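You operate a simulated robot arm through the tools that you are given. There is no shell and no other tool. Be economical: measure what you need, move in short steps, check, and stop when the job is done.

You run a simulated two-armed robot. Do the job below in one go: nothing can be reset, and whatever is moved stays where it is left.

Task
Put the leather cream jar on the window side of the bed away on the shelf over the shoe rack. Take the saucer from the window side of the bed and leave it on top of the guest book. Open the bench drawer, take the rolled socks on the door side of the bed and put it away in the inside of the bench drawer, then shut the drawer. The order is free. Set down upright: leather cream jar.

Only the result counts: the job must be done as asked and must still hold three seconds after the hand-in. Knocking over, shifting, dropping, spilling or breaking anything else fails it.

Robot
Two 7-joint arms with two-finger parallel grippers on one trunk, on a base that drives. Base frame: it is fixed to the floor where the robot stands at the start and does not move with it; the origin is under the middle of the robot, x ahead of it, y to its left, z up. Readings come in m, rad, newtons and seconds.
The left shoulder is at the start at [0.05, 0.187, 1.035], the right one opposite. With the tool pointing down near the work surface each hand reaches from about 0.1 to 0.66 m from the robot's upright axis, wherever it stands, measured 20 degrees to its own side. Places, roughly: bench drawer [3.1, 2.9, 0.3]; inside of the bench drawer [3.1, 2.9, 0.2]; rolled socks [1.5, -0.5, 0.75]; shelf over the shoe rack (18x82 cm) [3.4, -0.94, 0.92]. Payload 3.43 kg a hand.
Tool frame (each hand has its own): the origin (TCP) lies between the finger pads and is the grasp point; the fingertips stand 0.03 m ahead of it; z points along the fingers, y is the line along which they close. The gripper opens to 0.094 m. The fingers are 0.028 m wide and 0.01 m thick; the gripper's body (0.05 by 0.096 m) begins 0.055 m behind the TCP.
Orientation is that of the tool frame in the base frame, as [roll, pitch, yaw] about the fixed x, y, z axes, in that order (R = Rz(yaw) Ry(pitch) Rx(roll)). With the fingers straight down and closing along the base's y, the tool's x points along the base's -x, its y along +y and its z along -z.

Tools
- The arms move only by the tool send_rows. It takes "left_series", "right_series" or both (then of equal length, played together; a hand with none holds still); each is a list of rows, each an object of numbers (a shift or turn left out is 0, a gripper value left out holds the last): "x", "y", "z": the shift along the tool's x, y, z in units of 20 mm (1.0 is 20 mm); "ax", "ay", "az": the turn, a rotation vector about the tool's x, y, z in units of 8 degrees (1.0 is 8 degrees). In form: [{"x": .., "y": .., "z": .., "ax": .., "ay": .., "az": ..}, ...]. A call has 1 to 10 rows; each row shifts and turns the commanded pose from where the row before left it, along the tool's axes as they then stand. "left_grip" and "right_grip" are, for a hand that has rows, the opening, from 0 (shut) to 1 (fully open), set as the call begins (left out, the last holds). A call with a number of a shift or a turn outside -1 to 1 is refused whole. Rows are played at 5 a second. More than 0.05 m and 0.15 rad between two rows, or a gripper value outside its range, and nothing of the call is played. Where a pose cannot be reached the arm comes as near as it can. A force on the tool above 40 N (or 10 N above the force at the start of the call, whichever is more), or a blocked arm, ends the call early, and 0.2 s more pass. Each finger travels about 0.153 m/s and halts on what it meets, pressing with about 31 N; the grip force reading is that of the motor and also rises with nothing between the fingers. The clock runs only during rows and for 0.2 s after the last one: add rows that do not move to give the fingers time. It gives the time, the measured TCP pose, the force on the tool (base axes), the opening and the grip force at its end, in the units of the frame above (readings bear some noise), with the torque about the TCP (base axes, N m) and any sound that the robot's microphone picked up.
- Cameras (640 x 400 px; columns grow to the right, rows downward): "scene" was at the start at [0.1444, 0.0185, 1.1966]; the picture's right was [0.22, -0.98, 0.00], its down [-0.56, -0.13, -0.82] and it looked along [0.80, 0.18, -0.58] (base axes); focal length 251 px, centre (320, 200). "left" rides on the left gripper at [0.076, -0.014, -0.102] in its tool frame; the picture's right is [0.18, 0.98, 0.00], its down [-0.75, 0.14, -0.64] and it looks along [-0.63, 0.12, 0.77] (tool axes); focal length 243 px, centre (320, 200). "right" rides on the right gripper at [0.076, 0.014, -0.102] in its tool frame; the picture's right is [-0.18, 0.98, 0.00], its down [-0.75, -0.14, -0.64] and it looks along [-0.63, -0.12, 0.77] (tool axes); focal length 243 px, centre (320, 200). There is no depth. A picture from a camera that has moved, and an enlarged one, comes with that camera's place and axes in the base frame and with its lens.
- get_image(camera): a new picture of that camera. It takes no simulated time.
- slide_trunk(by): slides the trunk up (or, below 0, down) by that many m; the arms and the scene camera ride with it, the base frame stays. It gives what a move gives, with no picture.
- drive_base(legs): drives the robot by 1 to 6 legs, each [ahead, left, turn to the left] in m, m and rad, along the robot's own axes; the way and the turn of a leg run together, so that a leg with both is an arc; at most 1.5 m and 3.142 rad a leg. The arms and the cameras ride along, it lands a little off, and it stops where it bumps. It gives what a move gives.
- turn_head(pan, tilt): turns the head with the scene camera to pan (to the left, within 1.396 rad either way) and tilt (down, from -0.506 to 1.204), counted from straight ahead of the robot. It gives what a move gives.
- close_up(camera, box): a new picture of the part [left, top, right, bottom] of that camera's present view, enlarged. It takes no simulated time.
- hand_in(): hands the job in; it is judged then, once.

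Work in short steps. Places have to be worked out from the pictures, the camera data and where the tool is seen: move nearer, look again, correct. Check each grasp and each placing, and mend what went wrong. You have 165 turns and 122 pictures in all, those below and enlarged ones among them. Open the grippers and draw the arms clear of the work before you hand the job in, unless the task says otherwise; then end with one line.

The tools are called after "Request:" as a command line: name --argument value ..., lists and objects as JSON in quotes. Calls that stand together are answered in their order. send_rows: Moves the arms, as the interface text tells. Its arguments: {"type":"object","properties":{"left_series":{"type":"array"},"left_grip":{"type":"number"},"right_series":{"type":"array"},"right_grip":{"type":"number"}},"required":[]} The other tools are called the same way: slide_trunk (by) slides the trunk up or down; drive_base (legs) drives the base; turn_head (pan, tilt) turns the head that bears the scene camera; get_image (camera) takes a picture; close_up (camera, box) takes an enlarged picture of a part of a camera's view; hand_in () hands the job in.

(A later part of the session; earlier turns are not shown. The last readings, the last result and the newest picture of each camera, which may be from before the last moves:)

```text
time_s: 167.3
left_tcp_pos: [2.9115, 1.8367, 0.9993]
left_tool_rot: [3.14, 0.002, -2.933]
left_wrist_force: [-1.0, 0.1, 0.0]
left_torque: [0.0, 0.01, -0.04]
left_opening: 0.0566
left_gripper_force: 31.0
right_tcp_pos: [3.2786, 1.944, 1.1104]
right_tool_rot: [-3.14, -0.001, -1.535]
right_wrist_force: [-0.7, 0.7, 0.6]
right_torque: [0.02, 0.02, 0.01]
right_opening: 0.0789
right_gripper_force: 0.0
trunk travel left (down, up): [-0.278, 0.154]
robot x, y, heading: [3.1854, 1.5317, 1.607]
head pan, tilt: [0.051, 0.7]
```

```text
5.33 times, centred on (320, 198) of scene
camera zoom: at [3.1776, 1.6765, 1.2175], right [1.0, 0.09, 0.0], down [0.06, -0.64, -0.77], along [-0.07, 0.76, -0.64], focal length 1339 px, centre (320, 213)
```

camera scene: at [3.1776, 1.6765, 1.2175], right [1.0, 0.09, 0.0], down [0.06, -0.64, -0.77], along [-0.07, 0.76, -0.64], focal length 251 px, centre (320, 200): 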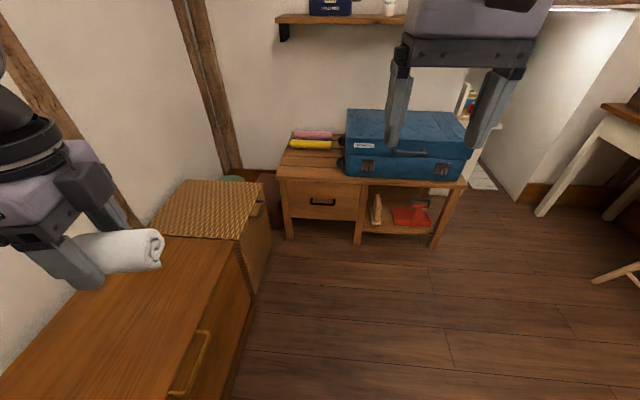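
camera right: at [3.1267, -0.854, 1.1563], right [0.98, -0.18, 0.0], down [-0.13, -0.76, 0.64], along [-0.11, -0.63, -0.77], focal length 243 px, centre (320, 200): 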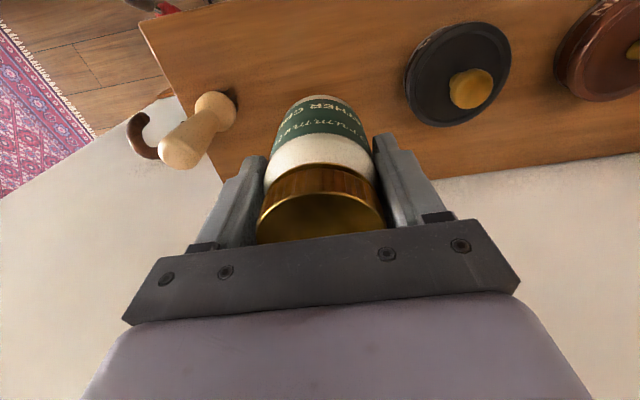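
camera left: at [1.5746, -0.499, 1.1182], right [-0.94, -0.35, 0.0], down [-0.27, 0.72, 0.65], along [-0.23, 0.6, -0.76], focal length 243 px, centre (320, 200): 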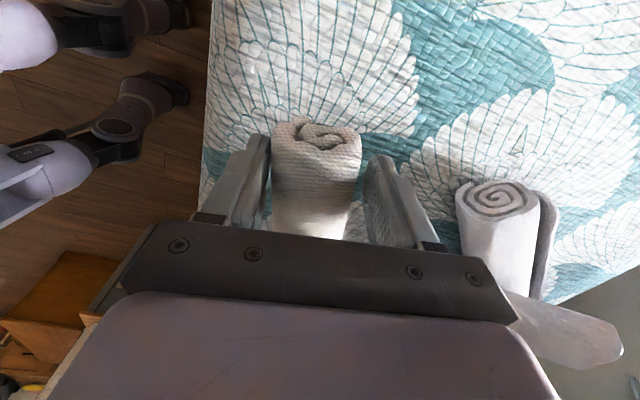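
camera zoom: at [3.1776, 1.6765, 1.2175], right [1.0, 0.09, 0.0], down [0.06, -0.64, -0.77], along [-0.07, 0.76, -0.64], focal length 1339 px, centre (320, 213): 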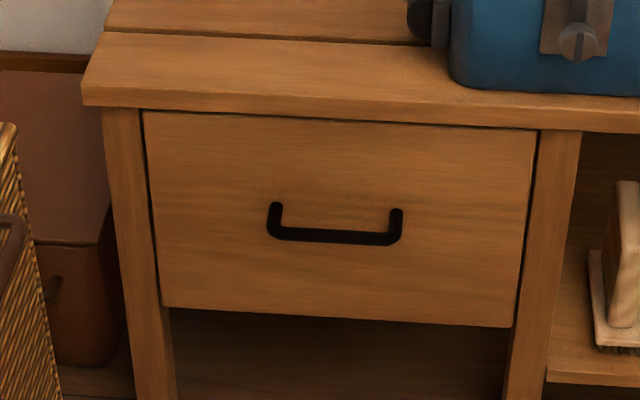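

The bar handle is horizontal, at ≈(3.10, 2.71, 0.32), protruding ~4 cm. With the low cabinet on the left, I approach from the right with a left-turned heading (~2.3 rad) so that the free right hand can reach the handle.

Request:
drive_base --legs '[[0.52, -0.19, 0.0], [0.0, 0.0, 0.69]]'

Request:
slide_trunk --by -0.2

Request:
send_rows --right_series '[{"az": -1}, {"az": -1}, {"az": -1}, {"az": -1}, {"az": -1}, {"az": -1}]' --right_grip 0.4

Request:
turn_head --pan -0.5 --tilt 0.8

Request:
get_image --camera "scene"

```text
time_s: 172.3
left_tcp_pos: [2.9529, 2.107, 0.9978]
left_tool_rot: [3.139, 0.003, -2.245]
left_wrist_force: [0.2, 0.5, -0.2]
left_torque: [0.01, -0.02, -0.02]
left_opening: 0.0561
left_gripper_force: 30.7
right_tcp_pos: [3.1669, 2.4227, 1.1103]
right_tool_rot: [-3.14, 0.001, -0.842]
right_wrist_force: [-0.3, 0.0, 0.5]
right_torque: [-0.03, 0.0, -0.02]
right_opening: 0.0791
right_gripper_force: 0.1
trunk travel left (down, up): [-0.278, 0.154]
robot x, y, heading: [3.3559, 2.0495, 2.302]
head pan, tilt: [0.051, 0.7]
```

```text
time_s: 174.4
left_tcp_pos: [2.9521, 2.108, 0.7989]
left_tool_rot: [3.141, 0.003, -2.243]
left_wrist_force: [0.1, 0.7, -0.1]
left_torque: [-0.01, 0.07, 0.03]
left_opening: 0.0566
left_gripper_force: 31.3
right_tcp_pos: [3.1658, 2.4233, 0.911]
right_tool_rot: [-3.138, -0.002, -0.843]
right_wrist_force: [-0.3, 0.3, 0.1]
right_torque: [0.01, -0.03, -0.01]
right_opening: 0.0788
right_gripper_force: 0.0
trunk travel left (down, up): [-0.078, 0.354]
robot x, y, heading: [3.3555, 2.0503, 2.302]
head pan, tilt: [0.051, 0.7]
```

```text
time_s: 175.8
left_tcp_pos: [2.9518, 2.1066, 0.7987]
left_tool_rot: [3.14, 0.002, -2.245]
left_wrist_force: [0.3, -0.3, -1.3]
left_torque: [-0.01, -0.04, 0.04]
left_opening: 0.0564
left_gripper_force: 30.8
right_tcp_pos: [3.1654, 2.4229, 0.9119]
right_tool_rot: [-3.141, -0.002, -0.004]
right_wrist_force: [-0.7, -0.9, -0.3]
right_torque: [0.01, 0.01, 0.01]
right_opening: 0.0375
right_gripper_force: 0.1
trunk travel left (down, up): [-0.078, 0.354]
robot x, y, heading: [3.3568, 2.0515, 2.297]
head pan, tilt: [0.051, 0.7]
```

```text
time_s: 176.8
left_tcp_pos: [2.952, 2.1084, 0.7978]
left_tool_rot: [3.14, 0.002, -2.244]
left_wrist_force: [-0.4, 0.2, 0.0]
left_torque: [-0.05, 0.02, -0.03]
left_opening: 0.0563
left_gripper_force: 31.1
right_tcp_pos: [3.1671, 2.4243, 0.9103]
right_tool_rot: [-3.14, -0.001, -0.008]
right_wrist_force: [-0.3, 1.1, -0.5]
right_torque: [-0.01, 0.0, 0.02]
right_opening: 0.0376
right_gripper_force: 0.1
trunk travel left (down, up): [-0.078, 0.354]
robot x, y, heading: [3.3598, 2.05, 2.297]
head pan, tilt: [-0.499, 0.799]
```

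```text
39 pictures are left
camera scene: at [3.3002, 2.1705, 1.0092], right [0.97, 0.23, 0.0], down [0.16, -0.7, -0.7], along [-0.16, 0.68, -0.72], focal length 251 px, centre (320, 200)
```

scene: 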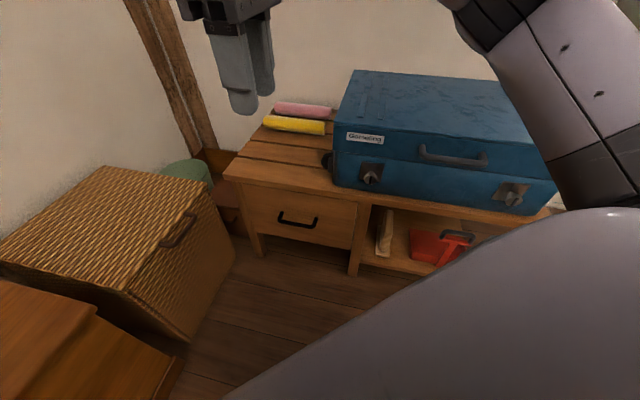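

Handle seen again at ≈(3.10, 2.65–2.71, 0.30–0.36). I lower the right hand in front of it, then tilt it forward and use its own camera to refine.

Request:
send_rows --right_series '[{"z": 1, "x": -0.35}, {"z": 1, "x": -0.35}, {"z": 1, "x": -0.35}, {"z": 1, "x": -0.35}, {"z": 1, "x": -0.35}, {"z": 1, "x": -0.35}, {"z": 1, "x": -0.35}, {"z": 1, "x": -0.35}, {"z": 1, "x": -0.35}, {"z": 1, "x": -0.35}]'

Request:
send_rows --right_series '[{"z": 1}, {"z": 1}, {"z": 1}, {"ax": 1}, {"ax": 1}, {"ax": 1}, {"ax": 1}, {"ax": 1}, {"ax": 1}, {"ax": 1}]'

Request:
get_image --camera "scene"

Request:
get_image --camera "right"

```text
time_s: 179.0
left_tcp_pos: [2.9529, 2.1073, 0.7987]
left_tool_rot: [3.14, 0.004, -2.245]
left_wrist_force: [0.3, -0.7, -0.3]
left_torque: [0.02, -0.01, 0.0]
left_opening: 0.0563
left_gripper_force: 31.1
right_tcp_pos: [3.0994, 2.4238, 0.7104]
right_tool_rot: [-3.14, -0.002, -0.007]
right_wrist_force: [-0.2, -0.4, -0.1]
right_torque: [-0.01, -0.01, -0.03]
right_opening: 0.0375
right_gripper_force: 0.0
trunk travel left (down, up): [-0.078, 0.354]
robot x, y, heading: [3.3546, 2.0472, 2.303]
head pan, tilt: [-0.499, 0.799]
```

```text
time_s: 181.2
left_tcp_pos: [2.952, 2.1075, 0.7988]
left_tool_rot: [3.14, 0.002, -2.244]
left_wrist_force: [-0.6, -0.5, -0.3]
left_torque: [-0.01, 0.04, 0.01]
left_opening: 0.0563
left_gripper_force: 31.1
right_tcp_pos: [3.0983, 2.4245, 0.6522]
right_tool_rot: [-2.16, 0.001, -0.007]
right_wrist_force: [-0.4, -0.5, -0.2]
right_torque: [-0.02, 0.0, 0.04]
right_opening: 0.0375
right_gripper_force: 0.0
trunk travel left (down, up): [-0.078, 0.354]
robot x, y, heading: [3.3541, 2.0493, 2.297]
head pan, tilt: [-0.499, 0.799]
```

```text
38 pictures are left
camera scene: at [3.3003, 2.1706, 1.0092], right [0.97, 0.23, 0.0], down [0.16, -0.7, -0.7], along [-0.16, 0.68, -0.72], focal length 251 px, centre (320, 200)
```

scene: 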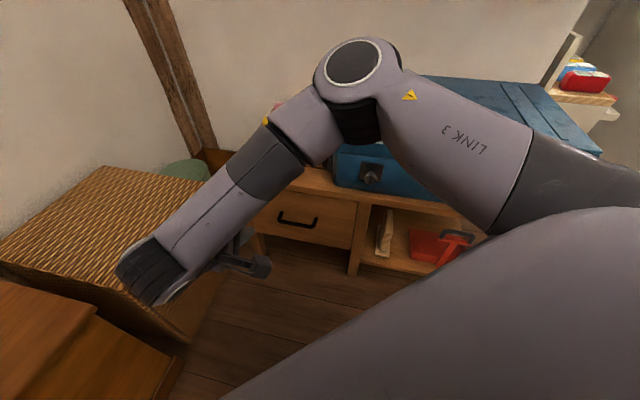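

```text
37 pictures are left
camera right: at [3.1729, 2.3302, 0.6965], right [-0.19, -0.55, -0.82], down [-0.76, -0.45, 0.47], along [-0.63, 0.71, -0.33], focal length 243 px, centre (320, 200)
```

right: 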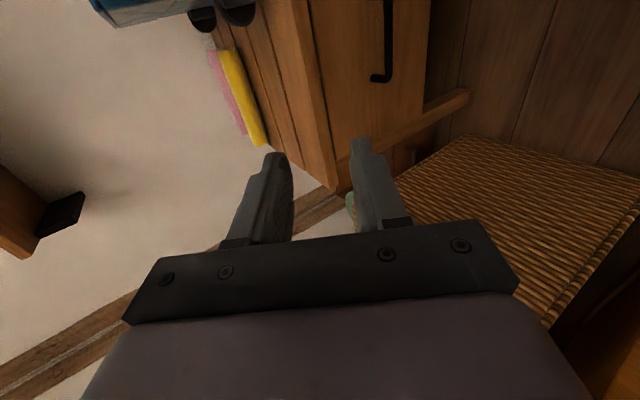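

The arm is folded here but will unfold as the hand goes forward. I move the hand forward-down in part and check.

Request:
send_rows --right_series '[{"y": 0.45, "z": 0.95}, {"y": 0.45, "z": 0.95}, {"y": 0.45, "z": 0.95}, {"y": 0.45, "z": 0.95}, {"y": 0.45, "z": 0.95}, {"y": 0.45, "z": 0.95}, {"y": 0.45, "z": 0.95}, {"y": 0.45, "z": 0.95}, {"y": 0.45, "z": 0.95}, {"y": 0.45, "z": 0.95}]'

Request:
get_image --camera "scene"

Request:
get_image --camera "right"

```text
time_s: 183.4
left_tcp_pos: [2.9515, 2.1071, 0.7982]
left_tool_rot: [3.14, 0.004, -2.246]
left_wrist_force: [0.4, 0.1, -0.8]
left_torque: [-0.05, 0.01, 0.0]
left_opening: 0.0561
left_gripper_force: 31.3
right_tcp_pos: [3.0987, 2.5288, 0.4711]
right_tool_rot: [-2.164, -0.002, -0.006]
right_wrist_force: [0.2, -0.3, 0.6]
right_torque: [0.0, 0.01, 0.0]
right_opening: 0.0374
right_gripper_force: 0.1
trunk travel left (down, up): [-0.078, 0.354]
robot x, y, heading: [3.3599, 2.0473, 2.3]
head pan, tilt: [-0.499, 0.799]
```

```text
36 pictures are left
camera scene: at [3.3002, 2.1705, 1.0092], right [0.97, 0.23, 0.0], down [0.16, -0.7, -0.7], along [-0.16, 0.68, -0.72], focal length 251 px, centre (320, 200)
```

scene: 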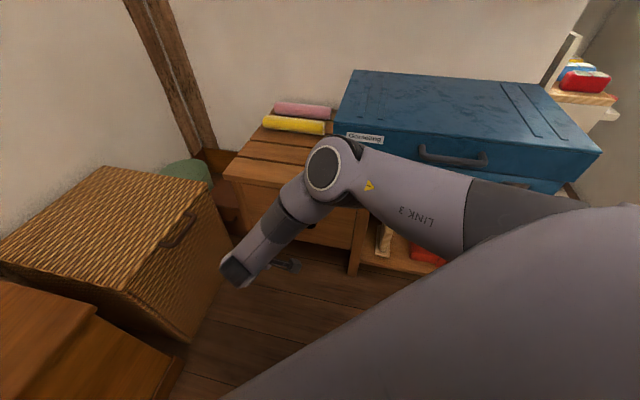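

```text
35 pictures are left
camera right: at [3.1739, 2.4366, 0.515], right [-0.19, -0.55, -0.82], down [-0.76, -0.45, 0.47], along [-0.63, 0.71, -0.33], focal length 243 px, centre (320, 200)
```

right: 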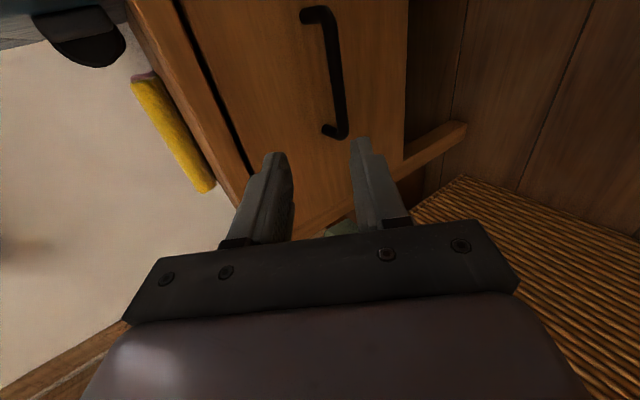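

Bar is at ≈(3.095, 2.71, 0.323), spanning x 3.03–3.16. I align (tool y +22 mm) and advance most of the way.

Request:
send_rows --right_series '[{"y": 0.27, "z": 0.9}, {"y": 0.27, "z": 0.9}, {"y": 0.27, "z": 0.9}, {"y": 0.27, "z": 0.9}, {"z": 0.9}, {"z": 0.9}, {"z": 0.9}, {"z": 0.9}]' --right_grip 0.5

Request:
get_image --camera "right"

Request:
get_image --camera "scene"

```text
time_s: 185.2
left_tcp_pos: [2.9539, 2.1068, 0.7977]
left_tool_rot: [3.14, 0.003, -2.245]
left_wrist_force: [0.4, 0.3, 0.2]
left_torque: [0.02, -0.02, -0.03]
left_opening: 0.0561
left_gripper_force: 31.1
right_tcp_pos: [3.1092, 2.6219, 0.3869]
right_tool_rot: [-2.163, -0.002, -0.004]
right_wrist_force: [0.5, 0.3, -0.1]
right_torque: [0.02, 0.0, -0.01]
right_opening: 0.0471
right_gripper_force: 0.1
right hand out of reach, approached as far as the arm can: row 7, 8
trunk travel left (down, up): [-0.078, 0.354]
robot x, y, heading: [3.3566, 2.0483, 2.3]
head pan, tilt: [-0.499, 0.799]
```

```text
34 pictures are left
camera right: at [3.1844, 2.5292, 0.4318], right [-0.18, -0.55, -0.82], down [-0.76, -0.45, 0.47], along [-0.63, 0.71, -0.33], focal length 243 px, centre (320, 200)
```

right: 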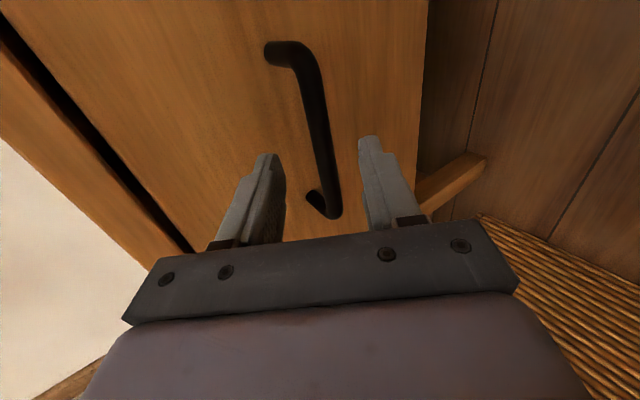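

```text
33 pictures are left
camera scene: at [3.3002, 2.1705, 1.0092], right [0.97, 0.23, 0.0], down [0.16, -0.7, -0.7], along [-0.16, 0.68, -0.72], focal length 251 px, centre (320, 200)
```

scene: 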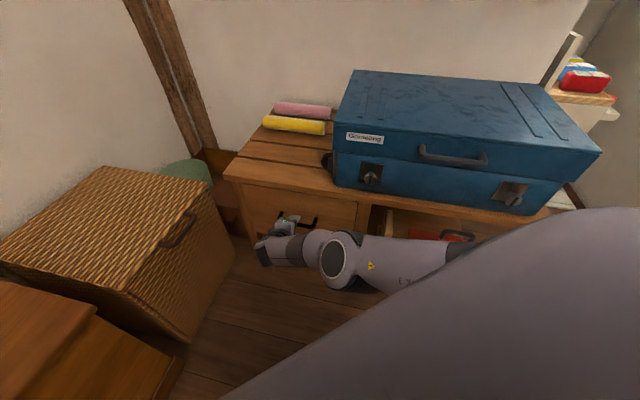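

Fingers are aligned on the bar but the arm is at its limit 10 cm short. I'll finish with trunk (−0.054) and base (+y), opening a bit wider.

Request:
slide_trunk --by -0.054

Request:
send_rows --right_series '[{"z": 0}]' --right_grip 0.68

Request:
drive_base --legs '[[0.037, -0.033, 0.0]]'

Request:
get_image --camera "right"

```text
time_s: 186.2
left_tcp_pos: [2.9521, 2.1062, 0.7453]
left_tool_rot: [3.137, 0.004, -2.245]
left_wrist_force: [-0.3, 0.0, -0.3]
left_torque: [-0.01, -0.01, 0.0]
left_opening: 0.0562
left_gripper_force: 31.6
right_tcp_pos: [3.1072, 2.6287, 0.344]
right_tool_rot: [-2.14, 0.004, -0.007]
right_wrist_force: [2.4, 0.8, 36.5]
right_torque: [0.87, -0.41, 0.02]
right_opening: 0.0651
right_gripper_force: 15.8
trunk travel left (down, up): [-0.024, 0.408]
robot x, y, heading: [3.3566, 2.0478, 2.295]
head pan, tilt: [-0.499, 0.799]
```

```text
time_s: 186.6
left_tcp_pos: [2.9532, 2.1054, 0.7463]
left_tool_rot: [3.138, 0.004, -2.244]
left_wrist_force: [0.7, -0.4, -0.1]
left_torque: [-0.03, 0.01, -0.05]
left_opening: 0.0563
left_gripper_force: 30.5
right_tcp_pos: [3.1071, 2.6248, 0.337]
right_tool_rot: [-2.152, 0.001, -0.004]
right_wrist_force: [-1.2, 0.2, 26.7]
right_torque: [0.74, -0.36, -0.08]
right_opening: 0.0769
right_gripper_force: 11.5
trunk travel left (down, up): [-0.024, 0.408]
robot x, y, heading: [3.3578, 2.0514, 2.299]
head pan, tilt: [-0.499, 0.799]
```

```text
time_s: 187.5
left_tcp_pos: [2.9526, 2.1393, 0.7442]
left_tool_rot: [3.139, 0.005, -2.244]
left_wrist_force: [-0.6, -0.4, -0.7]
left_torque: [0.01, -0.03, -0.04]
left_opening: 0.0561
left_gripper_force: 31.3
right_tcp_pos: [3.1068, 2.6485, 0.3353]
right_tool_rot: [-2.156, -0.003, -0.014]
right_wrist_force: [9.8, -10.9, 17.4]
right_torque: [0.02, 0.0, 0.01]
right_opening: 0.0683
right_gripper_force: 4.1
trunk travel left (down, up): [-0.024, 0.408]
robot x, y, heading: [3.3593, 2.0789, 2.296]
head pan, tilt: [-0.499, 0.799]
stopped in leg 1: the force on the tool passed its limit (the readings are from after the stop); the commanded pose is now the measured one
```

```text
32 pictures are left
camera right: at [3.1803, 2.5548, 0.3805], right [-0.19, -0.54, -0.82], down [-0.76, -0.45, 0.47], along [-0.62, 0.71, -0.33], focal length 243 px, centre (320, 200)
```

right: 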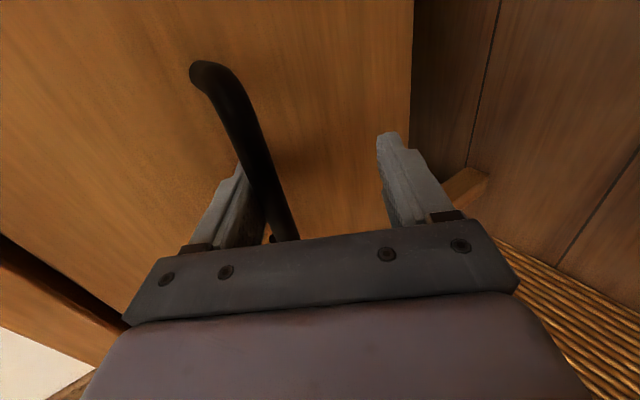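

The bar protrudes further than I thought: it is already inside the gap, against the upper finger. I shift the hand up to centre on it, to relieve the force.

Request:
send_rows --right_series '[{"y": -0.4}, {"y": -0.4}, {"y": -0.3}]'

Request:
get_image --camera "right"

```text
time_s: 188.3
left_tcp_pos: [2.9518, 2.1398, 0.7439]
left_tool_rot: [3.141, 0.003, -2.244]
left_wrist_force: [0.7, -0.3, -1.0]
left_torque: [-0.04, -0.02, -0.01]
left_opening: 0.0561
left_gripper_force: 31.0
right_tcp_pos: [3.1057, 2.653, 0.3448]
right_tool_rot: [-2.182, -0.006, -0.006]
right_wrist_force: [3.0, -26.3, -11.9]
right_torque: [-0.22, 0.05, -0.02]
right_opening: 0.0493
right_gripper_force: 0.1
trunk travel left (down, up): [-0.024, 0.408]
robot x, y, heading: [3.3569, 2.0845, 2.302]
head pan, tilt: [-0.499, 0.799]
```

```text
31 pictures are left
camera right: at [3.1812, 2.5614, 0.392], right [-0.18, -0.56, -0.81], down [-0.76, -0.44, 0.48], along [-0.63, 0.7, -0.35], focal length 243 px, centre (320, 200)
```

right: 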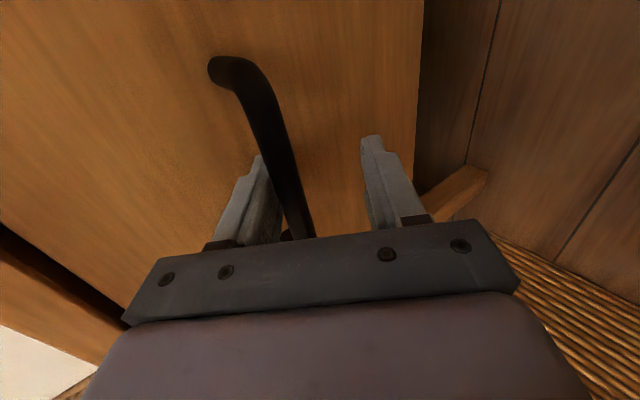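

Tips press on the drawer front (−26 N). Back off 1 cm along the fingers, then close on the bar.

Request:
send_rows --right_series '[{"z": -0.3}, {"z": -0.3}]'

Request:
send_rows --right_series '[{"z": 0}, {"z": 0}, {"z": 0}]' --right_grip 0.0

Request:
get_image --camera "right"

```text
time_s: 188.9
left_tcp_pos: [2.9524, 2.14, 0.7435]
left_tool_rot: [-3.14, 0.004, -2.245]
left_wrist_force: [0.3, -0.2, -0.5]
left_torque: [0.0, -0.02, 0.02]
left_opening: 0.0563
left_gripper_force: 31.8
right_tcp_pos: [3.1064, 2.6522, 0.3574]
right_tool_rot: [-2.165, -0.003, -0.012]
right_wrist_force: [0.8, -10.7, -10.1]
right_torque: [-0.29, -0.17, 0.11]
right_opening: 0.0557
right_gripper_force: 0.0
trunk travel left (down, up): [-0.024, 0.408]
robot x, y, heading: [3.3554, 2.0807, 2.296]
head pan, tilt: [-0.499, 0.799]
```

```text
time_s: 189.7
left_tcp_pos: [2.9522, 2.1391, 0.7445]
left_tool_rot: [3.141, 0.004, -2.244]
left_wrist_force: [-0.4, -0.2, 0.5]
left_torque: [-0.01, -0.01, 0.02]
left_opening: 0.0561
left_gripper_force: 31.2
right_tcp_pos: [3.1075, 2.6538, 0.3619]
right_tool_rot: [-2.156, -0.002, -0.013]
right_wrist_force: [4.1, 2.4, 8.8]
right_torque: [0.07, -0.48, 0.19]
right_opening: 0.0179
right_gripper_force: 44.4
trunk travel left (down, up): [-0.024, 0.408]
robot x, y, heading: [3.3558, 2.0827, 2.3]
head pan, tilt: [-0.499, 0.799]
```

```text
30 pictures are left
camera right: at [3.1812, 2.5596, 0.4065], right [-0.19, -0.54, -0.82], down [-0.76, -0.45, 0.47], along [-0.62, 0.71, -0.33], focal length 243 px, centre (320, 200)
```

right: 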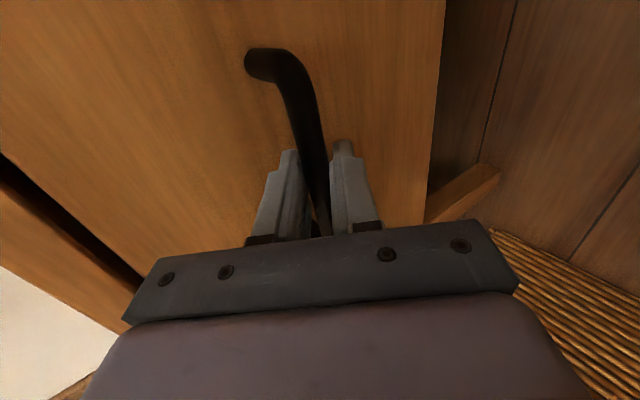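

The bar is gripped. Pull by driving the base along −y, 0.1 m first.

Request:
drive_base --legs '[[-0.0746, 0.0666, 0.0]]'

Request:
get_image --camera "right"

```text
time_s: 190.8
left_tcp_pos: [2.9532, 2.0389, 0.7464]
left_tool_rot: [3.137, 0.004, -2.242]
left_wrist_force: [0.1, 0.8, -0.3]
left_torque: [0.01, 0.04, -0.01]
left_opening: 0.0564
left_gripper_force: 30.9
right_tcp_pos: [3.1067, 2.5533, 0.362]
right_tool_rot: [-2.154, -0.003, -0.011]
right_wrist_force: [19.1, -2.0, 23.5]
right_torque: [-0.01, 0.02, 0.29]
right_opening: 0.0178
right_gripper_force: 45.1
trunk travel left (down, up): [-0.024, 0.408]
robot x, y, heading: [3.3593, 1.9856, 2.302]
head pan, tilt: [-0.499, 0.799]
```

```text
29 pictures are left
camera right: at [3.1813, 2.4591, 0.4066], right [-0.19, -0.54, -0.82], down [-0.76, -0.45, 0.47], along [-0.62, 0.71, -0.33], focal length 243 px, centre (320, 200)
```

right: 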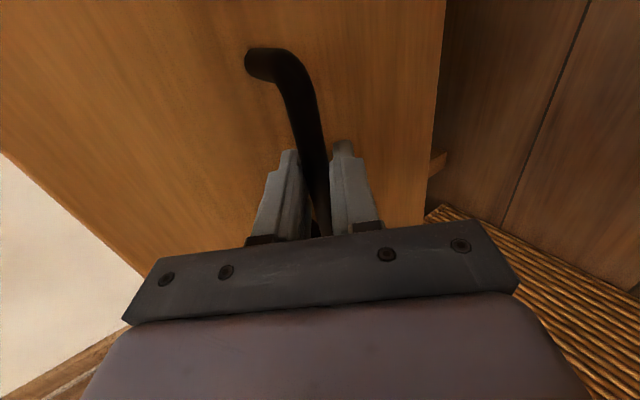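

The drawer comes along. Pull another 0.13 m.

Request:
drive_base --legs '[[-0.097, 0.0866, 0.0]]'

Request:
get_image --camera "scene"

```text
time_s: 192.1
left_tcp_pos: [2.9542, 1.9105, 0.7438]
left_tool_rot: [3.14, 0.005, -2.246]
left_wrist_force: [0.4, 0.8, -0.6]
left_torque: [0.03, 0.03, 0.01]
left_opening: 0.056
left_gripper_force: 31.1
right_tcp_pos: [3.106, 2.4233, 0.3622]
right_tool_rot: [-2.155, 0.0, -0.009]
right_wrist_force: [-27.3, -1.5, 7.9]
right_torque: [-0.06, -0.29, 0.02]
right_opening: 0.0177
right_gripper_force: 45.4
trunk travel left (down, up): [-0.024, 0.408]
robot x, y, heading: [3.3611, 1.8531, 2.3]
head pan, tilt: [-0.499, 0.799]
```

```text
28 pictures are left
camera scene: at [3.3031, 1.9736, 0.9553], right [0.97, 0.23, 0.0], down [0.16, -0.7, -0.7], along [-0.16, 0.68, -0.72], focal length 251 px, centre (320, 200)
```

scene: 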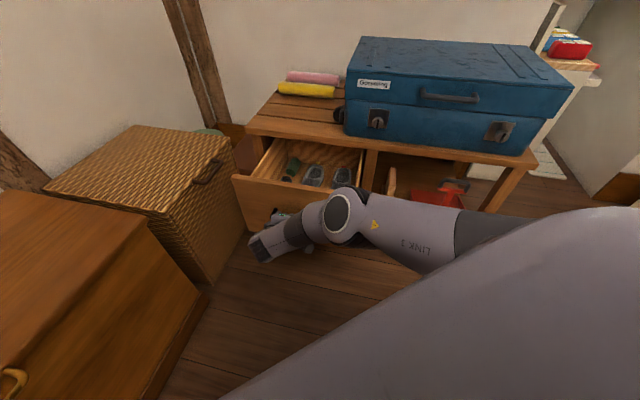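

Drawer is open ~0.23 m, with a few things at its back. Release the handle and back the hand out.

Request:
send_rows --right_series '[{"z": 0}, {"z": 0}]' --right_grip 0.55

Request:
send_rows --right_series '[{"z": -0.5}, {"z": -0.8}, {"z": -0.9}, {"z": -0.9}, {"z": -0.9}, {"z": -0.9}, {"z": -0.9}, {"z": -0.9}, {"z": -0.9}, {"z": -0.9}]'

Request:
close_up --camera "scene" --box '[200, 100, 400, 225]'

```text
time_s: 192.7
left_tcp_pos: [2.9547, 1.9112, 0.7441]
left_tool_rot: [3.141, 0.004, -2.244]
left_wrist_force: [-0.5, -0.1, -0.5]
left_torque: [0.01, 0.0, 0.02]
left_opening: 0.0562
left_gripper_force: 31.0
right_tcp_pos: [3.1071, 2.4217, 0.3617]
right_tool_rot: [-2.161, 0.001, -0.009]
right_wrist_force: [-0.2, -2.1, -2.0]
right_torque: [-0.06, -0.01, 0.02]
right_opening: 0.0503
right_gripper_force: 0.1
trunk travel left (down, up): [-0.024, 0.408]
robot x, y, heading: [3.3619, 1.8507, 2.301]
head pan, tilt: [-0.499, 0.799]
```

```text
time_s: 194.9
left_tcp_pos: [2.9546, 1.9103, 0.7446]
left_tool_rot: [-3.14, 0.006, -2.243]
left_wrist_force: [0.3, 0.8, -0.4]
left_torque: [-0.02, 0.0, -0.03]
left_opening: 0.0561
left_gripper_force: 30.7
right_tcp_pos: [3.1068, 2.2813, 0.4574]
right_tool_rot: [-2.158, 0.0, -0.008]
right_wrist_force: [0.0, -0.7, -0.1]
right_torque: [0.0, 0.03, 0.0]
right_opening: 0.0518
right_gripper_force: 0.1
trunk travel left (down, up): [-0.024, 0.408]
robot x, y, heading: [3.3588, 1.8519, 2.301]
head pan, tilt: [-0.499, 0.799]
```

```text
3.20 times, centred on (300, 162) of scene
camera zoom: at [3.303, 1.9742, 0.9551], right [0.97, 0.23, 0.0], down [0.16, -0.7, -0.7], along [-0.16, 0.68, -0.72], focal length 803 px, centre (384, 320)
```

zoom: 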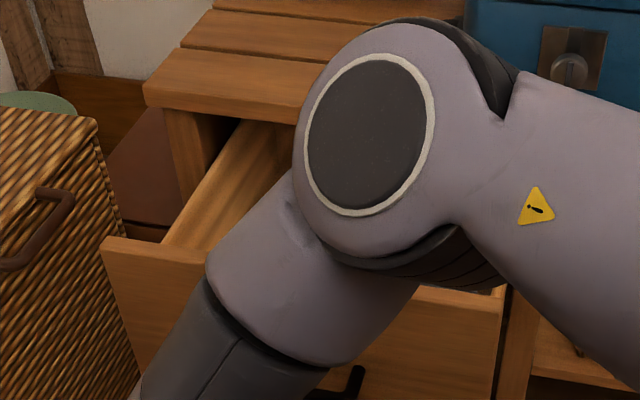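

I drive back from the bench, raise the trunk, and stow the right hand so the left can work.

Request:
drive_base --legs '[[-0.224, 0.2, 0.0]]'

Request:
slide_trunk --by 0.25

Request:
send_rows --right_series '[{"ax": -1}, {"ax": -1}, {"ax": -1}, {"ax": -1}, {"ax": -1}, {"ax": -1}, {"ax": -1}, {"z": -1}, {"z": -1}, {"z": -1}]'

Request:
send_rows --right_series '[{"z": -1, "az": 1}, {"z": -1, "az": 1}, {"z": -1, "az": 1}, {"z": -1, "az": 1}, {"z": -1, "az": 1}, {"z": -1, "az": 1}, {"y": -0.6, "x": 0.6}, {"y": -0.6, "x": 0.6}, {"y": 0, "x": 0}]'

Request:
get_image --camera "scene"

```text
time_s: 197.0
left_tcp_pos: [2.9587, 1.6041, 0.7445]
left_tool_rot: [3.141, 0.006, -2.238]
left_wrist_force: [-0.1, -0.6, -0.4]
left_torque: [-0.03, 0.0, -0.01]
left_opening: 0.0561
left_gripper_force: 30.7
right_tcp_pos: [3.109, 1.9766, 0.4581]
right_tool_rot: [-2.158, -0.002, -0.003]
right_wrist_force: [0.2, 0.2, 0.5]
right_torque: [-0.03, 0.03, 0.03]
right_opening: 0.0515
right_gripper_force: 0.0
trunk travel left (down, up): [-0.024, 0.408]
robot x, y, heading: [3.3647, 1.5515, 2.304]
head pan, tilt: [-0.499, 0.799]
```

```text
time_s: 199.6
left_tcp_pos: [2.9589, 1.6056, 0.9941]
left_tool_rot: [3.14, 0.005, -2.238]
left_wrist_force: [0.5, 0.6, -0.3]
left_torque: [-0.02, 0.04, 0.01]
left_opening: 0.0562
left_gripper_force: 30.6
right_tcp_pos: [3.1076, 1.9757, 0.7077]
right_tool_rot: [-2.157, 0.0, -0.004]
right_wrist_force: [0.3, -0.5, -0.1]
right_torque: [0.01, -0.04, 0.02]
right_opening: 0.0516
right_gripper_force: 0.0
trunk travel left (down, up): [-0.274, 0.158]
robot x, y, heading: [3.3641, 1.5475, 2.304]
head pan, tilt: [-0.499, 0.799]
```

```text
time_s: 201.8
left_tcp_pos: [2.9586, 1.6052, 0.9949]
left_tool_rot: [-3.141, 0.004, -2.238]
left_wrist_force: [-0.6, 0.4, 0.0]
left_torque: [0.0, -0.03, 0.0]
left_opening: 0.0561
left_gripper_force: 30.6
right_tcp_pos: [3.1078, 1.9763, 0.7681]
right_tool_rot: [-3.136, 0.001, -0.004]
right_wrist_force: [0.2, -0.5, 0.7]
right_torque: [-0.01, 0.02, 0.0]
right_opening: 0.0518
right_gripper_force: 0.0
trunk travel left (down, up): [-0.274, 0.158]
robot x, y, heading: [3.3613, 1.5525, 2.304]
head pan, tilt: [-0.499, 0.799]
```

```text
time_s: 203.8
left_tcp_pos: [2.9593, 1.606, 0.9942]
left_tool_rot: [-3.14, 0.006, -2.237]
left_wrist_force: [-0.8, -0.4, -0.4]
left_torque: [-0.04, 0.01, 0.02]
left_opening: 0.0561
left_gripper_force: 30.2
right_tcp_pos: [3.1421, 1.9733, 0.8856]
right_tool_rot: [-3.135, 0.005, -0.842]
right_wrist_force: [0.5, -0.1, -0.1]
right_torque: [0.01, -0.02, 0.0]
right_opening: 0.0518
right_gripper_force: 0.0
trunk travel left (down, up): [-0.274, 0.158]
robot x, y, heading: [3.3625, 1.5501, 2.305]
head pan, tilt: [-0.499, 0.799]
```

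```text
26 pictures are left
camera scene: at [3.3063, 1.6707, 1.2052], right [0.97, 0.23, 0.0], down [0.17, -0.7, -0.7], along [-0.16, 0.68, -0.72], focal length 251 px, centre (320, 200)
```

scene: 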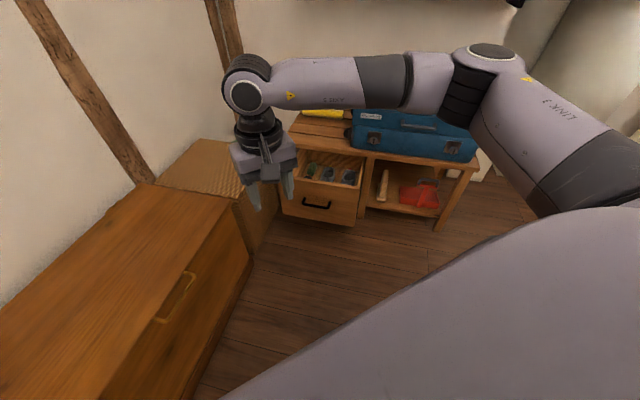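

Drawer front panel is now at y≈2.47 (handle 2.43). I turn to face it squarely so the left hand with the socks is in line with the drawer, and drive up to just short of the handle.

Request:
drive_base --legs '[[0.0, 0.0, -0.735], [0.46, -0.02, 0.0]]'

Request:
turn_head --pan 0.4 --tilt 0.9

Request:
get_image --camera "scene"

```text
time_s: 208.5
left_tcp_pos: [3.1261, 2.3231, 0.9941]
left_tool_rot: [-3.141, 0.005, -2.98]
left_wrist_force: [-0.1, -0.3, -0.1]
left_torque: [-0.04, 0.0, 0.0]
left_opening: 0.0562
left_gripper_force: 30.9
right_tcp_pos: [3.5085, 2.4705, 0.8853]
right_tool_rot: [-3.136, 0.006, -1.584]
right_wrist_force: [-0.4, -0.4, -0.1]
right_torque: [0.01, -0.02, 0.01]
right_opening: 0.0517
right_gripper_force: 0.1
trunk travel left (down, up): [-0.274, 0.158]
robot x, y, heading: [3.3856, 2.0108, 1.56]
head pan, tilt: [-0.499, 0.799]
```

```text
time_s: 209.7
left_tcp_pos: [3.1269, 2.3236, 0.9945]
left_tool_rot: [-3.141, 0.006, -2.977]
left_wrist_force: [0.7, 0.4, -0.3]
left_torque: [0.02, 0.0, 0.03]
left_opening: 0.0562
left_gripper_force: 30.7
right_tcp_pos: [3.5097, 2.4719, 0.8841]
right_tool_rot: [-3.137, 0.005, -1.582]
right_wrist_force: [0.6, -0.7, 0.6]
right_torque: [-0.01, 0.02, -0.03]
right_opening: 0.0518
right_gripper_force: 0.1
trunk travel left (down, up): [-0.274, 0.158]
robot x, y, heading: [3.3896, 2.0075, 1.561]
head pan, tilt: [0.4, 0.901]
```

```text
25 pictures are left
camera scene: at [3.359, 2.1355, 1.1973], right [0.92, 0.38, 0.0], down [0.3, -0.72, -0.62], along [-0.24, 0.57, -0.78], focal length 251 px, centre (320, 200)
```

scene: 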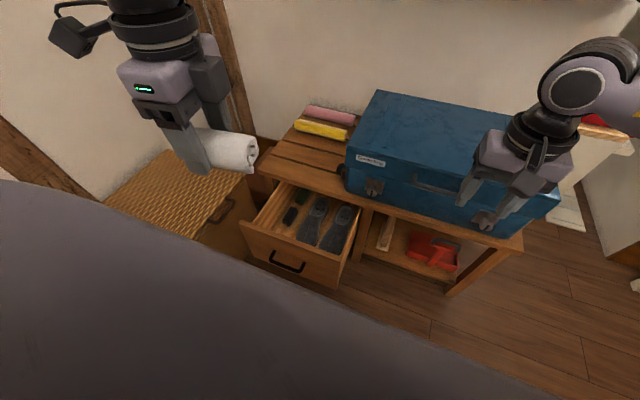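

Zoom into the drawer to find a free spot.

Request:
close_up --camera "scene" --box '[225, 165, 385, 285]'

```text
3.33 times, centred on (305, 225) of scene
camera zoom: at [3.359, 2.1355, 1.1973], right [0.92, 0.38, 0.0], down [0.3, -0.72, -0.62], along [-0.24, 0.57, -0.78], focal length 837 px, centre (370, 117)
```

zoom: 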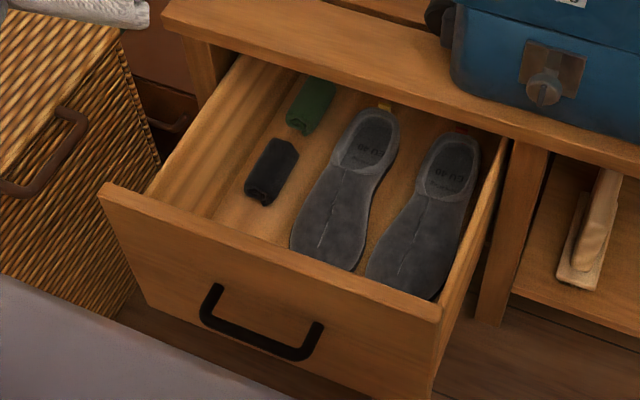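

Free spot is the left front of the drawer, ≈(2.97, 2.59). I shift the base left 0.14 m, ahead 0.03, and lower the trunk.

Request:
drive_base --legs '[[0.03, 0.14, 0.01]]'

Request:
slide_trunk --by -0.26

Request:
send_rows --left_series '[{"y": 1}, {"y": 1}, {"y": 1}, {"y": 1}, {"y": 1}, {"y": 1}, {"y": 1}, {"y": 1}, {"y": 1}]'

Request:
get_image --camera "scene"

```text
time_s: 211.0
left_tcp_pos: [2.9842, 2.3518, 0.9945]
left_tool_rot: [3.141, 0.005, -2.97]
left_wrist_force: [1.0, 0.0, -0.7]
left_torque: [0.01, 0.01, -0.03]
left_opening: 0.0562
left_gripper_force: 30.7
right_tcp_pos: [3.3667, 2.5029, 0.8856]
right_tool_rot: [-3.136, 0.005, -1.574]
right_wrist_force: [0.4, 1.9, 0.1]
right_torque: [0.03, -0.02, -0.02]
right_opening: 0.0518
right_gripper_force: 0.0
trunk travel left (down, up): [-0.274, 0.158]
robot x, y, heading: [3.2514, 2.0355, 1.569]
head pan, tilt: [0.4, 0.901]
```

```text
time_s: 213.7
left_tcp_pos: [2.9863, 2.3511, 0.735]
left_tool_rot: [3.141, 0.006, -2.97]
left_wrist_force: [0.3, 0.6, -1.7]
left_torque: [-0.02, 0.04, 0.02]
left_opening: 0.0563
left_gripper_force: 30.5
right_tcp_pos: [3.3687, 2.5004, 0.6254]
right_tool_rot: [-3.137, 0.005, -1.574]
right_wrist_force: [-0.3, -0.4, -0.5]
right_torque: [-0.02, -0.01, 0.0]
right_opening: 0.0518
right_gripper_force: 0.0
trunk travel left (down, up): [-0.014, 0.418]
robot x, y, heading: [3.248, 2.0386, 1.573]
head pan, tilt: [0.4, 0.901]
```

```text
time_s: 215.7
left_tcp_pos: [2.9543, 2.5298, 0.7358]
left_tool_rot: [-3.141, 0.005, -2.974]
left_wrist_force: [0.6, -0.4, -1.0]
left_torque: [0.01, -0.01, 0.0]
left_opening: 0.0557
left_gripper_force: 30.7
right_tcp_pos: [3.3666, 2.5035, 0.625]
right_tool_rot: [-3.136, 0.007, -1.574]
right_wrist_force: [0.7, -0.1, 0.4]
right_torque: [0.05, 0.01, -0.01]
right_opening: 0.0518
right_gripper_force: 0.0
trunk travel left (down, up): [-0.014, 0.418]
robot x, y, heading: [3.2481, 2.0338, 1.574]
head pan, tilt: [0.4, 0.901]
```

```text
23 pictures are left
camera scene: at [3.2196, 2.1657, 0.9373], right [0.92, 0.39, 0.0], down [0.31, -0.72, -0.62], along [-0.24, 0.57, -0.78], focal length 251 px, centre (320, 200)
```

scene: 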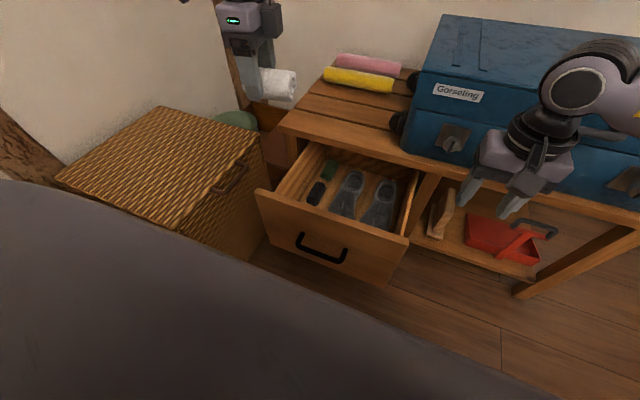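

Now descend vertically over the spot.

Request:
send_rows --left_series '[{"z": 1, "x": -0.4}, {"z": 1, "x": -0.4}, {"z": 1, "y": 0.5}, {"z": 1, "y": 0.5}, {"z": 1, "y": 0.5}, {"z": 1}, {"z": 1}, {"z": 1}, {"z": 1}]'

Request:
get_image --camera "scene"

```text
time_s: 217.7
left_tcp_pos: [2.9625, 2.5543, 0.5575]
left_tool_rot: [3.14, 0.005, -2.971]
left_wrist_force: [-0.8, 0.4, -1.0]
left_torque: [0.0, 0.03, -0.02]
left_opening: 0.0561
left_gripper_force: 30.4
left hand out of reach, approached as far as the arm can: row 9
right_tcp_pos: [3.3673, 2.5017, 0.6244]
right_tool_rot: [-3.137, 0.005, -1.574]
right_wrist_force: [-0.3, -0.5, 0.6]
right_torque: [0.01, -0.03, 0.0]
right_opening: 0.0518
right_gripper_force: 0.0
trunk travel left (down, up): [-0.014, 0.418]
robot x, y, heading: [3.2492, 2.0346, 1.574]
head pan, tilt: [0.4, 0.901]
```

```text
22 pictures are left
camera scene: at [3.2196, 2.1658, 0.9373], right [0.92, 0.39, 0.0], down [0.31, -0.72, -0.62], along [-0.24, 0.57, -0.78], focal length 251 px, centre (320, 200)
```

scene: 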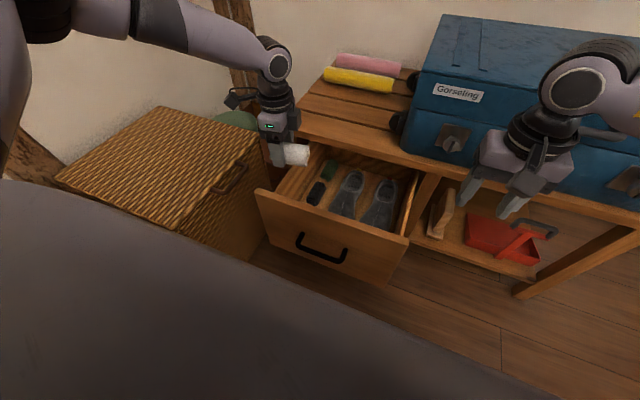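

At the vertical reach limit. I tilt the hand 24° forward, which frees reach, and continue down into the drawer.

Request:
send_rows --left_series '[{"ax": -1}, {"ax": -1}, {"ax": -1}, {"y": 0.6, "z": 0.3}, {"y": 0.6, "z": 0.3}, {"z": 0.9, "y": -0.4}, {"z": 0.9, "y": -0.4}, {"z": 0.9, "y": -0.4}]'

Request:
close_up --camera "scene" --box '[200, 90, 440, 240]'

```text
time_s: 219.5
left_tcp_pos: [2.9531, 2.5708, 0.5088]
left_tool_rot: [2.721, 0.005, -2.971]
left_wrist_force: [0.4, -0.2, -0.5]
left_torque: [0.02, 0.0, 0.0]
left_opening: 0.056
left_gripper_force: 30.8
left hand out of reach, approached as far as the arm can: row 8
right_tcp_pos: [3.3666, 2.5022, 0.625]
right_tool_rot: [-3.138, 0.004, -1.575]
right_wrist_force: [-0.2, -0.1, -0.5]
right_torque: [0.02, 0.02, -0.03]
right_opening: 0.0516
right_gripper_force: 0.1
trunk travel left (down, up): [-0.014, 0.418]
robot x, y, heading: [3.2515, 2.0375, 1.567]
head pan, tilt: [0.4, 0.901]
```

```text
2.67 times, centred on (320, 165) of scene
camera zoom: at [3.2196, 2.1658, 0.9373], right [0.92, 0.39, 0.0], down [0.31, -0.72, -0.62], along [-0.24, 0.57, -0.78], focal length 669 px, centre (320, 293)
```

zoom: 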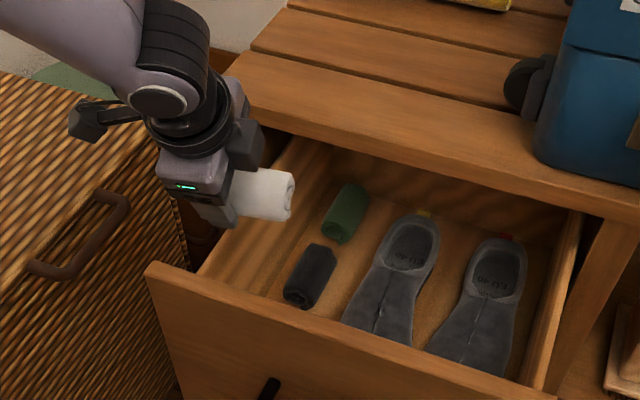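

Good placement laterally (those dark rolls are other socks). I drive 0.03 m nearer, tilt a bit more, and go lower.

Request:
drive_base --legs '[[0.03, -0.015, 0.0]]'

Request:
send_rows --left_series '[{"ax": -0.7}, {"ax": -0.7}, {"z": 0.8, "y": -0.56}, {"z": 0.8, "y": -0.56}, {"z": 0.8, "y": -0.56}, {"z": 0.8, "y": -0.56}]'

Request:
close_up --camera "scene" --box '[200, 90, 440, 240]'

```text
time_s: 220.3
left_tcp_pos: [2.9666, 2.6015, 0.5098]
left_tool_rot: [2.722, 0.006, -2.97]
left_wrist_force: [-0.9, 0.0, 0.5]
left_torque: [-0.02, 0.03, 0.01]
left_opening: 0.0559
left_gripper_force: 31.3
right_tcp_pos: [3.3814, 2.5328, 0.6242]
right_tool_rot: [-3.137, 0.006, -1.572]
right_wrist_force: [0.3, 0.6, -0.6]
right_torque: [-0.01, 0.03, 0.0]
right_opening: 0.0518
right_gripper_force: 0.0
trunk travel left (down, up): [-0.014, 0.418]
robot x, y, heading: [3.2625, 2.0664, 1.569]
head pan, tilt: [0.4, 0.901]
```

```text
time_s: 221.7
left_tcp_pos: [2.9446, 2.5763, 0.4836]
left_tool_rot: [2.526, 0.006, -2.97]
left_wrist_force: [0.2, 0.9, 0.2]
left_torque: [-0.01, 0.0, -0.03]
left_opening: 0.0561
left_gripper_force: 31.0
left hand out of reach, approached as far as the arm can: row 3, 4, 5, 6
right_tcp_pos: [3.3823, 2.5323, 0.6249]
right_tool_rot: [-3.137, 0.004, -1.57]
right_wrist_force: [0.3, 0.2, 0.1]
right_torque: [0.01, -0.02, 0.0]
right_opening: 0.0516
right_gripper_force: 0.0
trunk travel left (down, up): [-0.014, 0.418]
robot x, y, heading: [3.2643, 2.0667, 1.574]
head pan, tilt: [0.4, 0.901]
```

```text
2.67 times, centred on (320, 165) of scene
camera zoom: at [3.2344, 2.1962, 0.9373], right [0.92, 0.39, 0.0], down [0.31, -0.72, -0.62], along [-0.24, 0.57, -0.78], focal length 669 px, centre (320, 293)
```

zoom: 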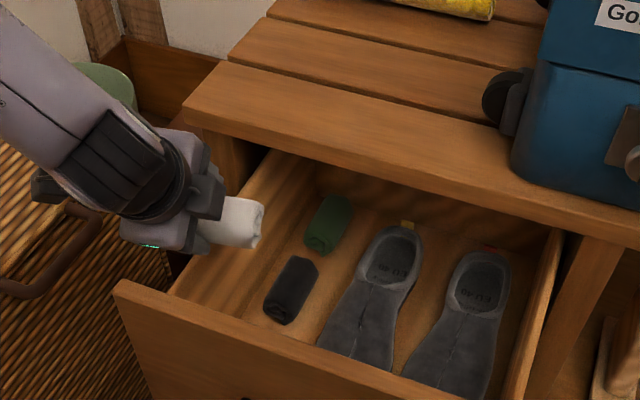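

This wrist orientation limits me. I go back up, untilt, and turn the hand to the neutral yaw (socks then lie along y), which also fits the drawer's short opening better.

Request:
send_rows --left_series '[{"z": -1}, {"z": -1}, {"z": -1}, {"ax": 0.9}, {"ax": 0.9}, {"ax": 0.9}, {"ax": 0.9}, {"ax": 0.8}]'

Request:
send_rows --left_series '[{"az": -1}, {"az": -1}, {"az": -1}, {"az": -1}, {"az": -1}, {"az": -1}, {"az": -1}, {"az": -1}, {"az": -1}, {"az": -1}]'

Request:
get_image --camera "scene"

```text
time_s: 223.5
left_tcp_pos: [2.9492, 2.5407, 0.5312]
left_tool_rot: [3.141, 0.007, -2.971]
left_wrist_force: [-0.5, -0.9, 0.0]
left_torque: [0.0, 0.02, 0.01]
left_opening: 0.0561
left_gripper_force: 30.5
right_tcp_pos: [3.3808, 2.5318, 0.6252]
right_tool_rot: [-3.138, 0.004, -1.572]
right_wrist_force: [-0.5, 1.0, -0.1]
right_torque: [-0.01, 0.01, -0.01]
right_opening: 0.0515
right_gripper_force: 0.1
trunk travel left (down, up): [-0.014, 0.418]
robot x, y, heading: [3.2622, 2.0696, 1.568]
head pan, tilt: [0.4, 0.901]
```

```text
time_s: 225.7
left_tcp_pos: [2.947, 2.5415, 0.5325]
left_tool_rot: [-3.136, 0.001, -1.57]
left_wrist_force: [0.4, 0.7, -0.7]
left_torque: [-0.05, 0.02, 0.02]
left_opening: 0.056
left_gripper_force: 30.8
right_tcp_pos: [3.3827, 2.5324, 0.6243]
right_tool_rot: [-3.136, 0.005, -1.573]
right_wrist_force: [-0.6, 0.6, -0.5]
right_torque: [0.05, -0.02, -0.03]
right_opening: 0.0514
right_gripper_force: 0.1
trunk travel left (down, up): [-0.014, 0.418]
robot x, y, heading: [3.2614, 2.0681, 1.574]
head pan, tilt: [0.4, 0.901]
```

```text
19 pictures are left
camera scene: at [3.2344, 2.1961, 0.9372], right [0.92, 0.39, 0.0], down [0.31, -0.72, -0.62], along [-0.24, 0.57, -0.78], focal length 251 px, centre (320, 200)
```

scene: 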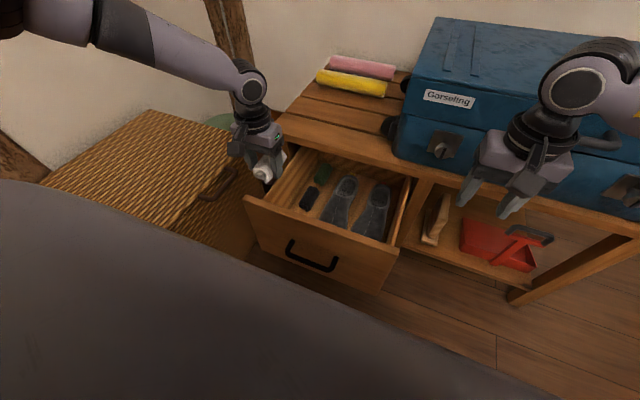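

Neutral yaw reached. Move to (2.985, 2.605) and descend.

Request:
send_rows --left_series '[{"x": -0.8, "y": -0.5}, {"x": -0.8, "y": -0.5}, {"x": -0.8, "y": -0.5}, {"x": -0.7, "y": -0.4}, {"z": 1}, {"z": 1}, {"z": 1}, {"z": 1}]'

Request:
close_up --camera "scene" --box '[200, 90, 440, 240]'

```text
time_s: 227.5
left_tcp_pos: [2.9567, 2.549, 0.4996]
left_tool_rot: [-3.137, 0.0, -1.575]
left_wrist_force: [-0.3, -0.9, -1.1]
left_torque: [-0.02, -0.01, 0.02]
left_opening: 0.0557
left_gripper_force: 31.1
left hand out of reach, approached as far as the arm can: row 3, 4, 5, 6, 7, 8
right_tcp_pos: [3.38, 2.5316, 0.6258]
right_tool_rot: [-3.138, 0.005, -1.573]
right_wrist_force: [0.5, -0.8, -0.1]
right_torque: [0.01, -0.04, 0.01]
right_opening: 0.0516
right_gripper_force: 0.0
trunk travel left (down, up): [-0.014, 0.418]
robot x, y, heading: [3.263, 2.0689, 1.571]
head pan, tilt: [0.4, 0.901]
```

```text
2.67 times, centred on (320, 165) of scene
camera zoom: at [3.2344, 2.1961, 0.9373], right [0.92, 0.39, 0.0], down [0.31, -0.72, -0.62], along [-0.24, 0.57, -0.78], focal length 669 px, centre (320, 293)
```

zoom: 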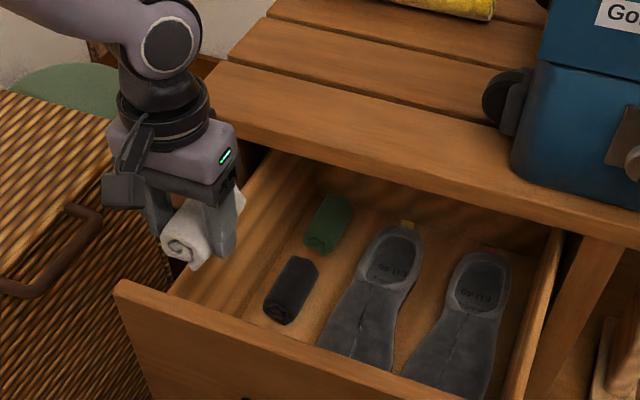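

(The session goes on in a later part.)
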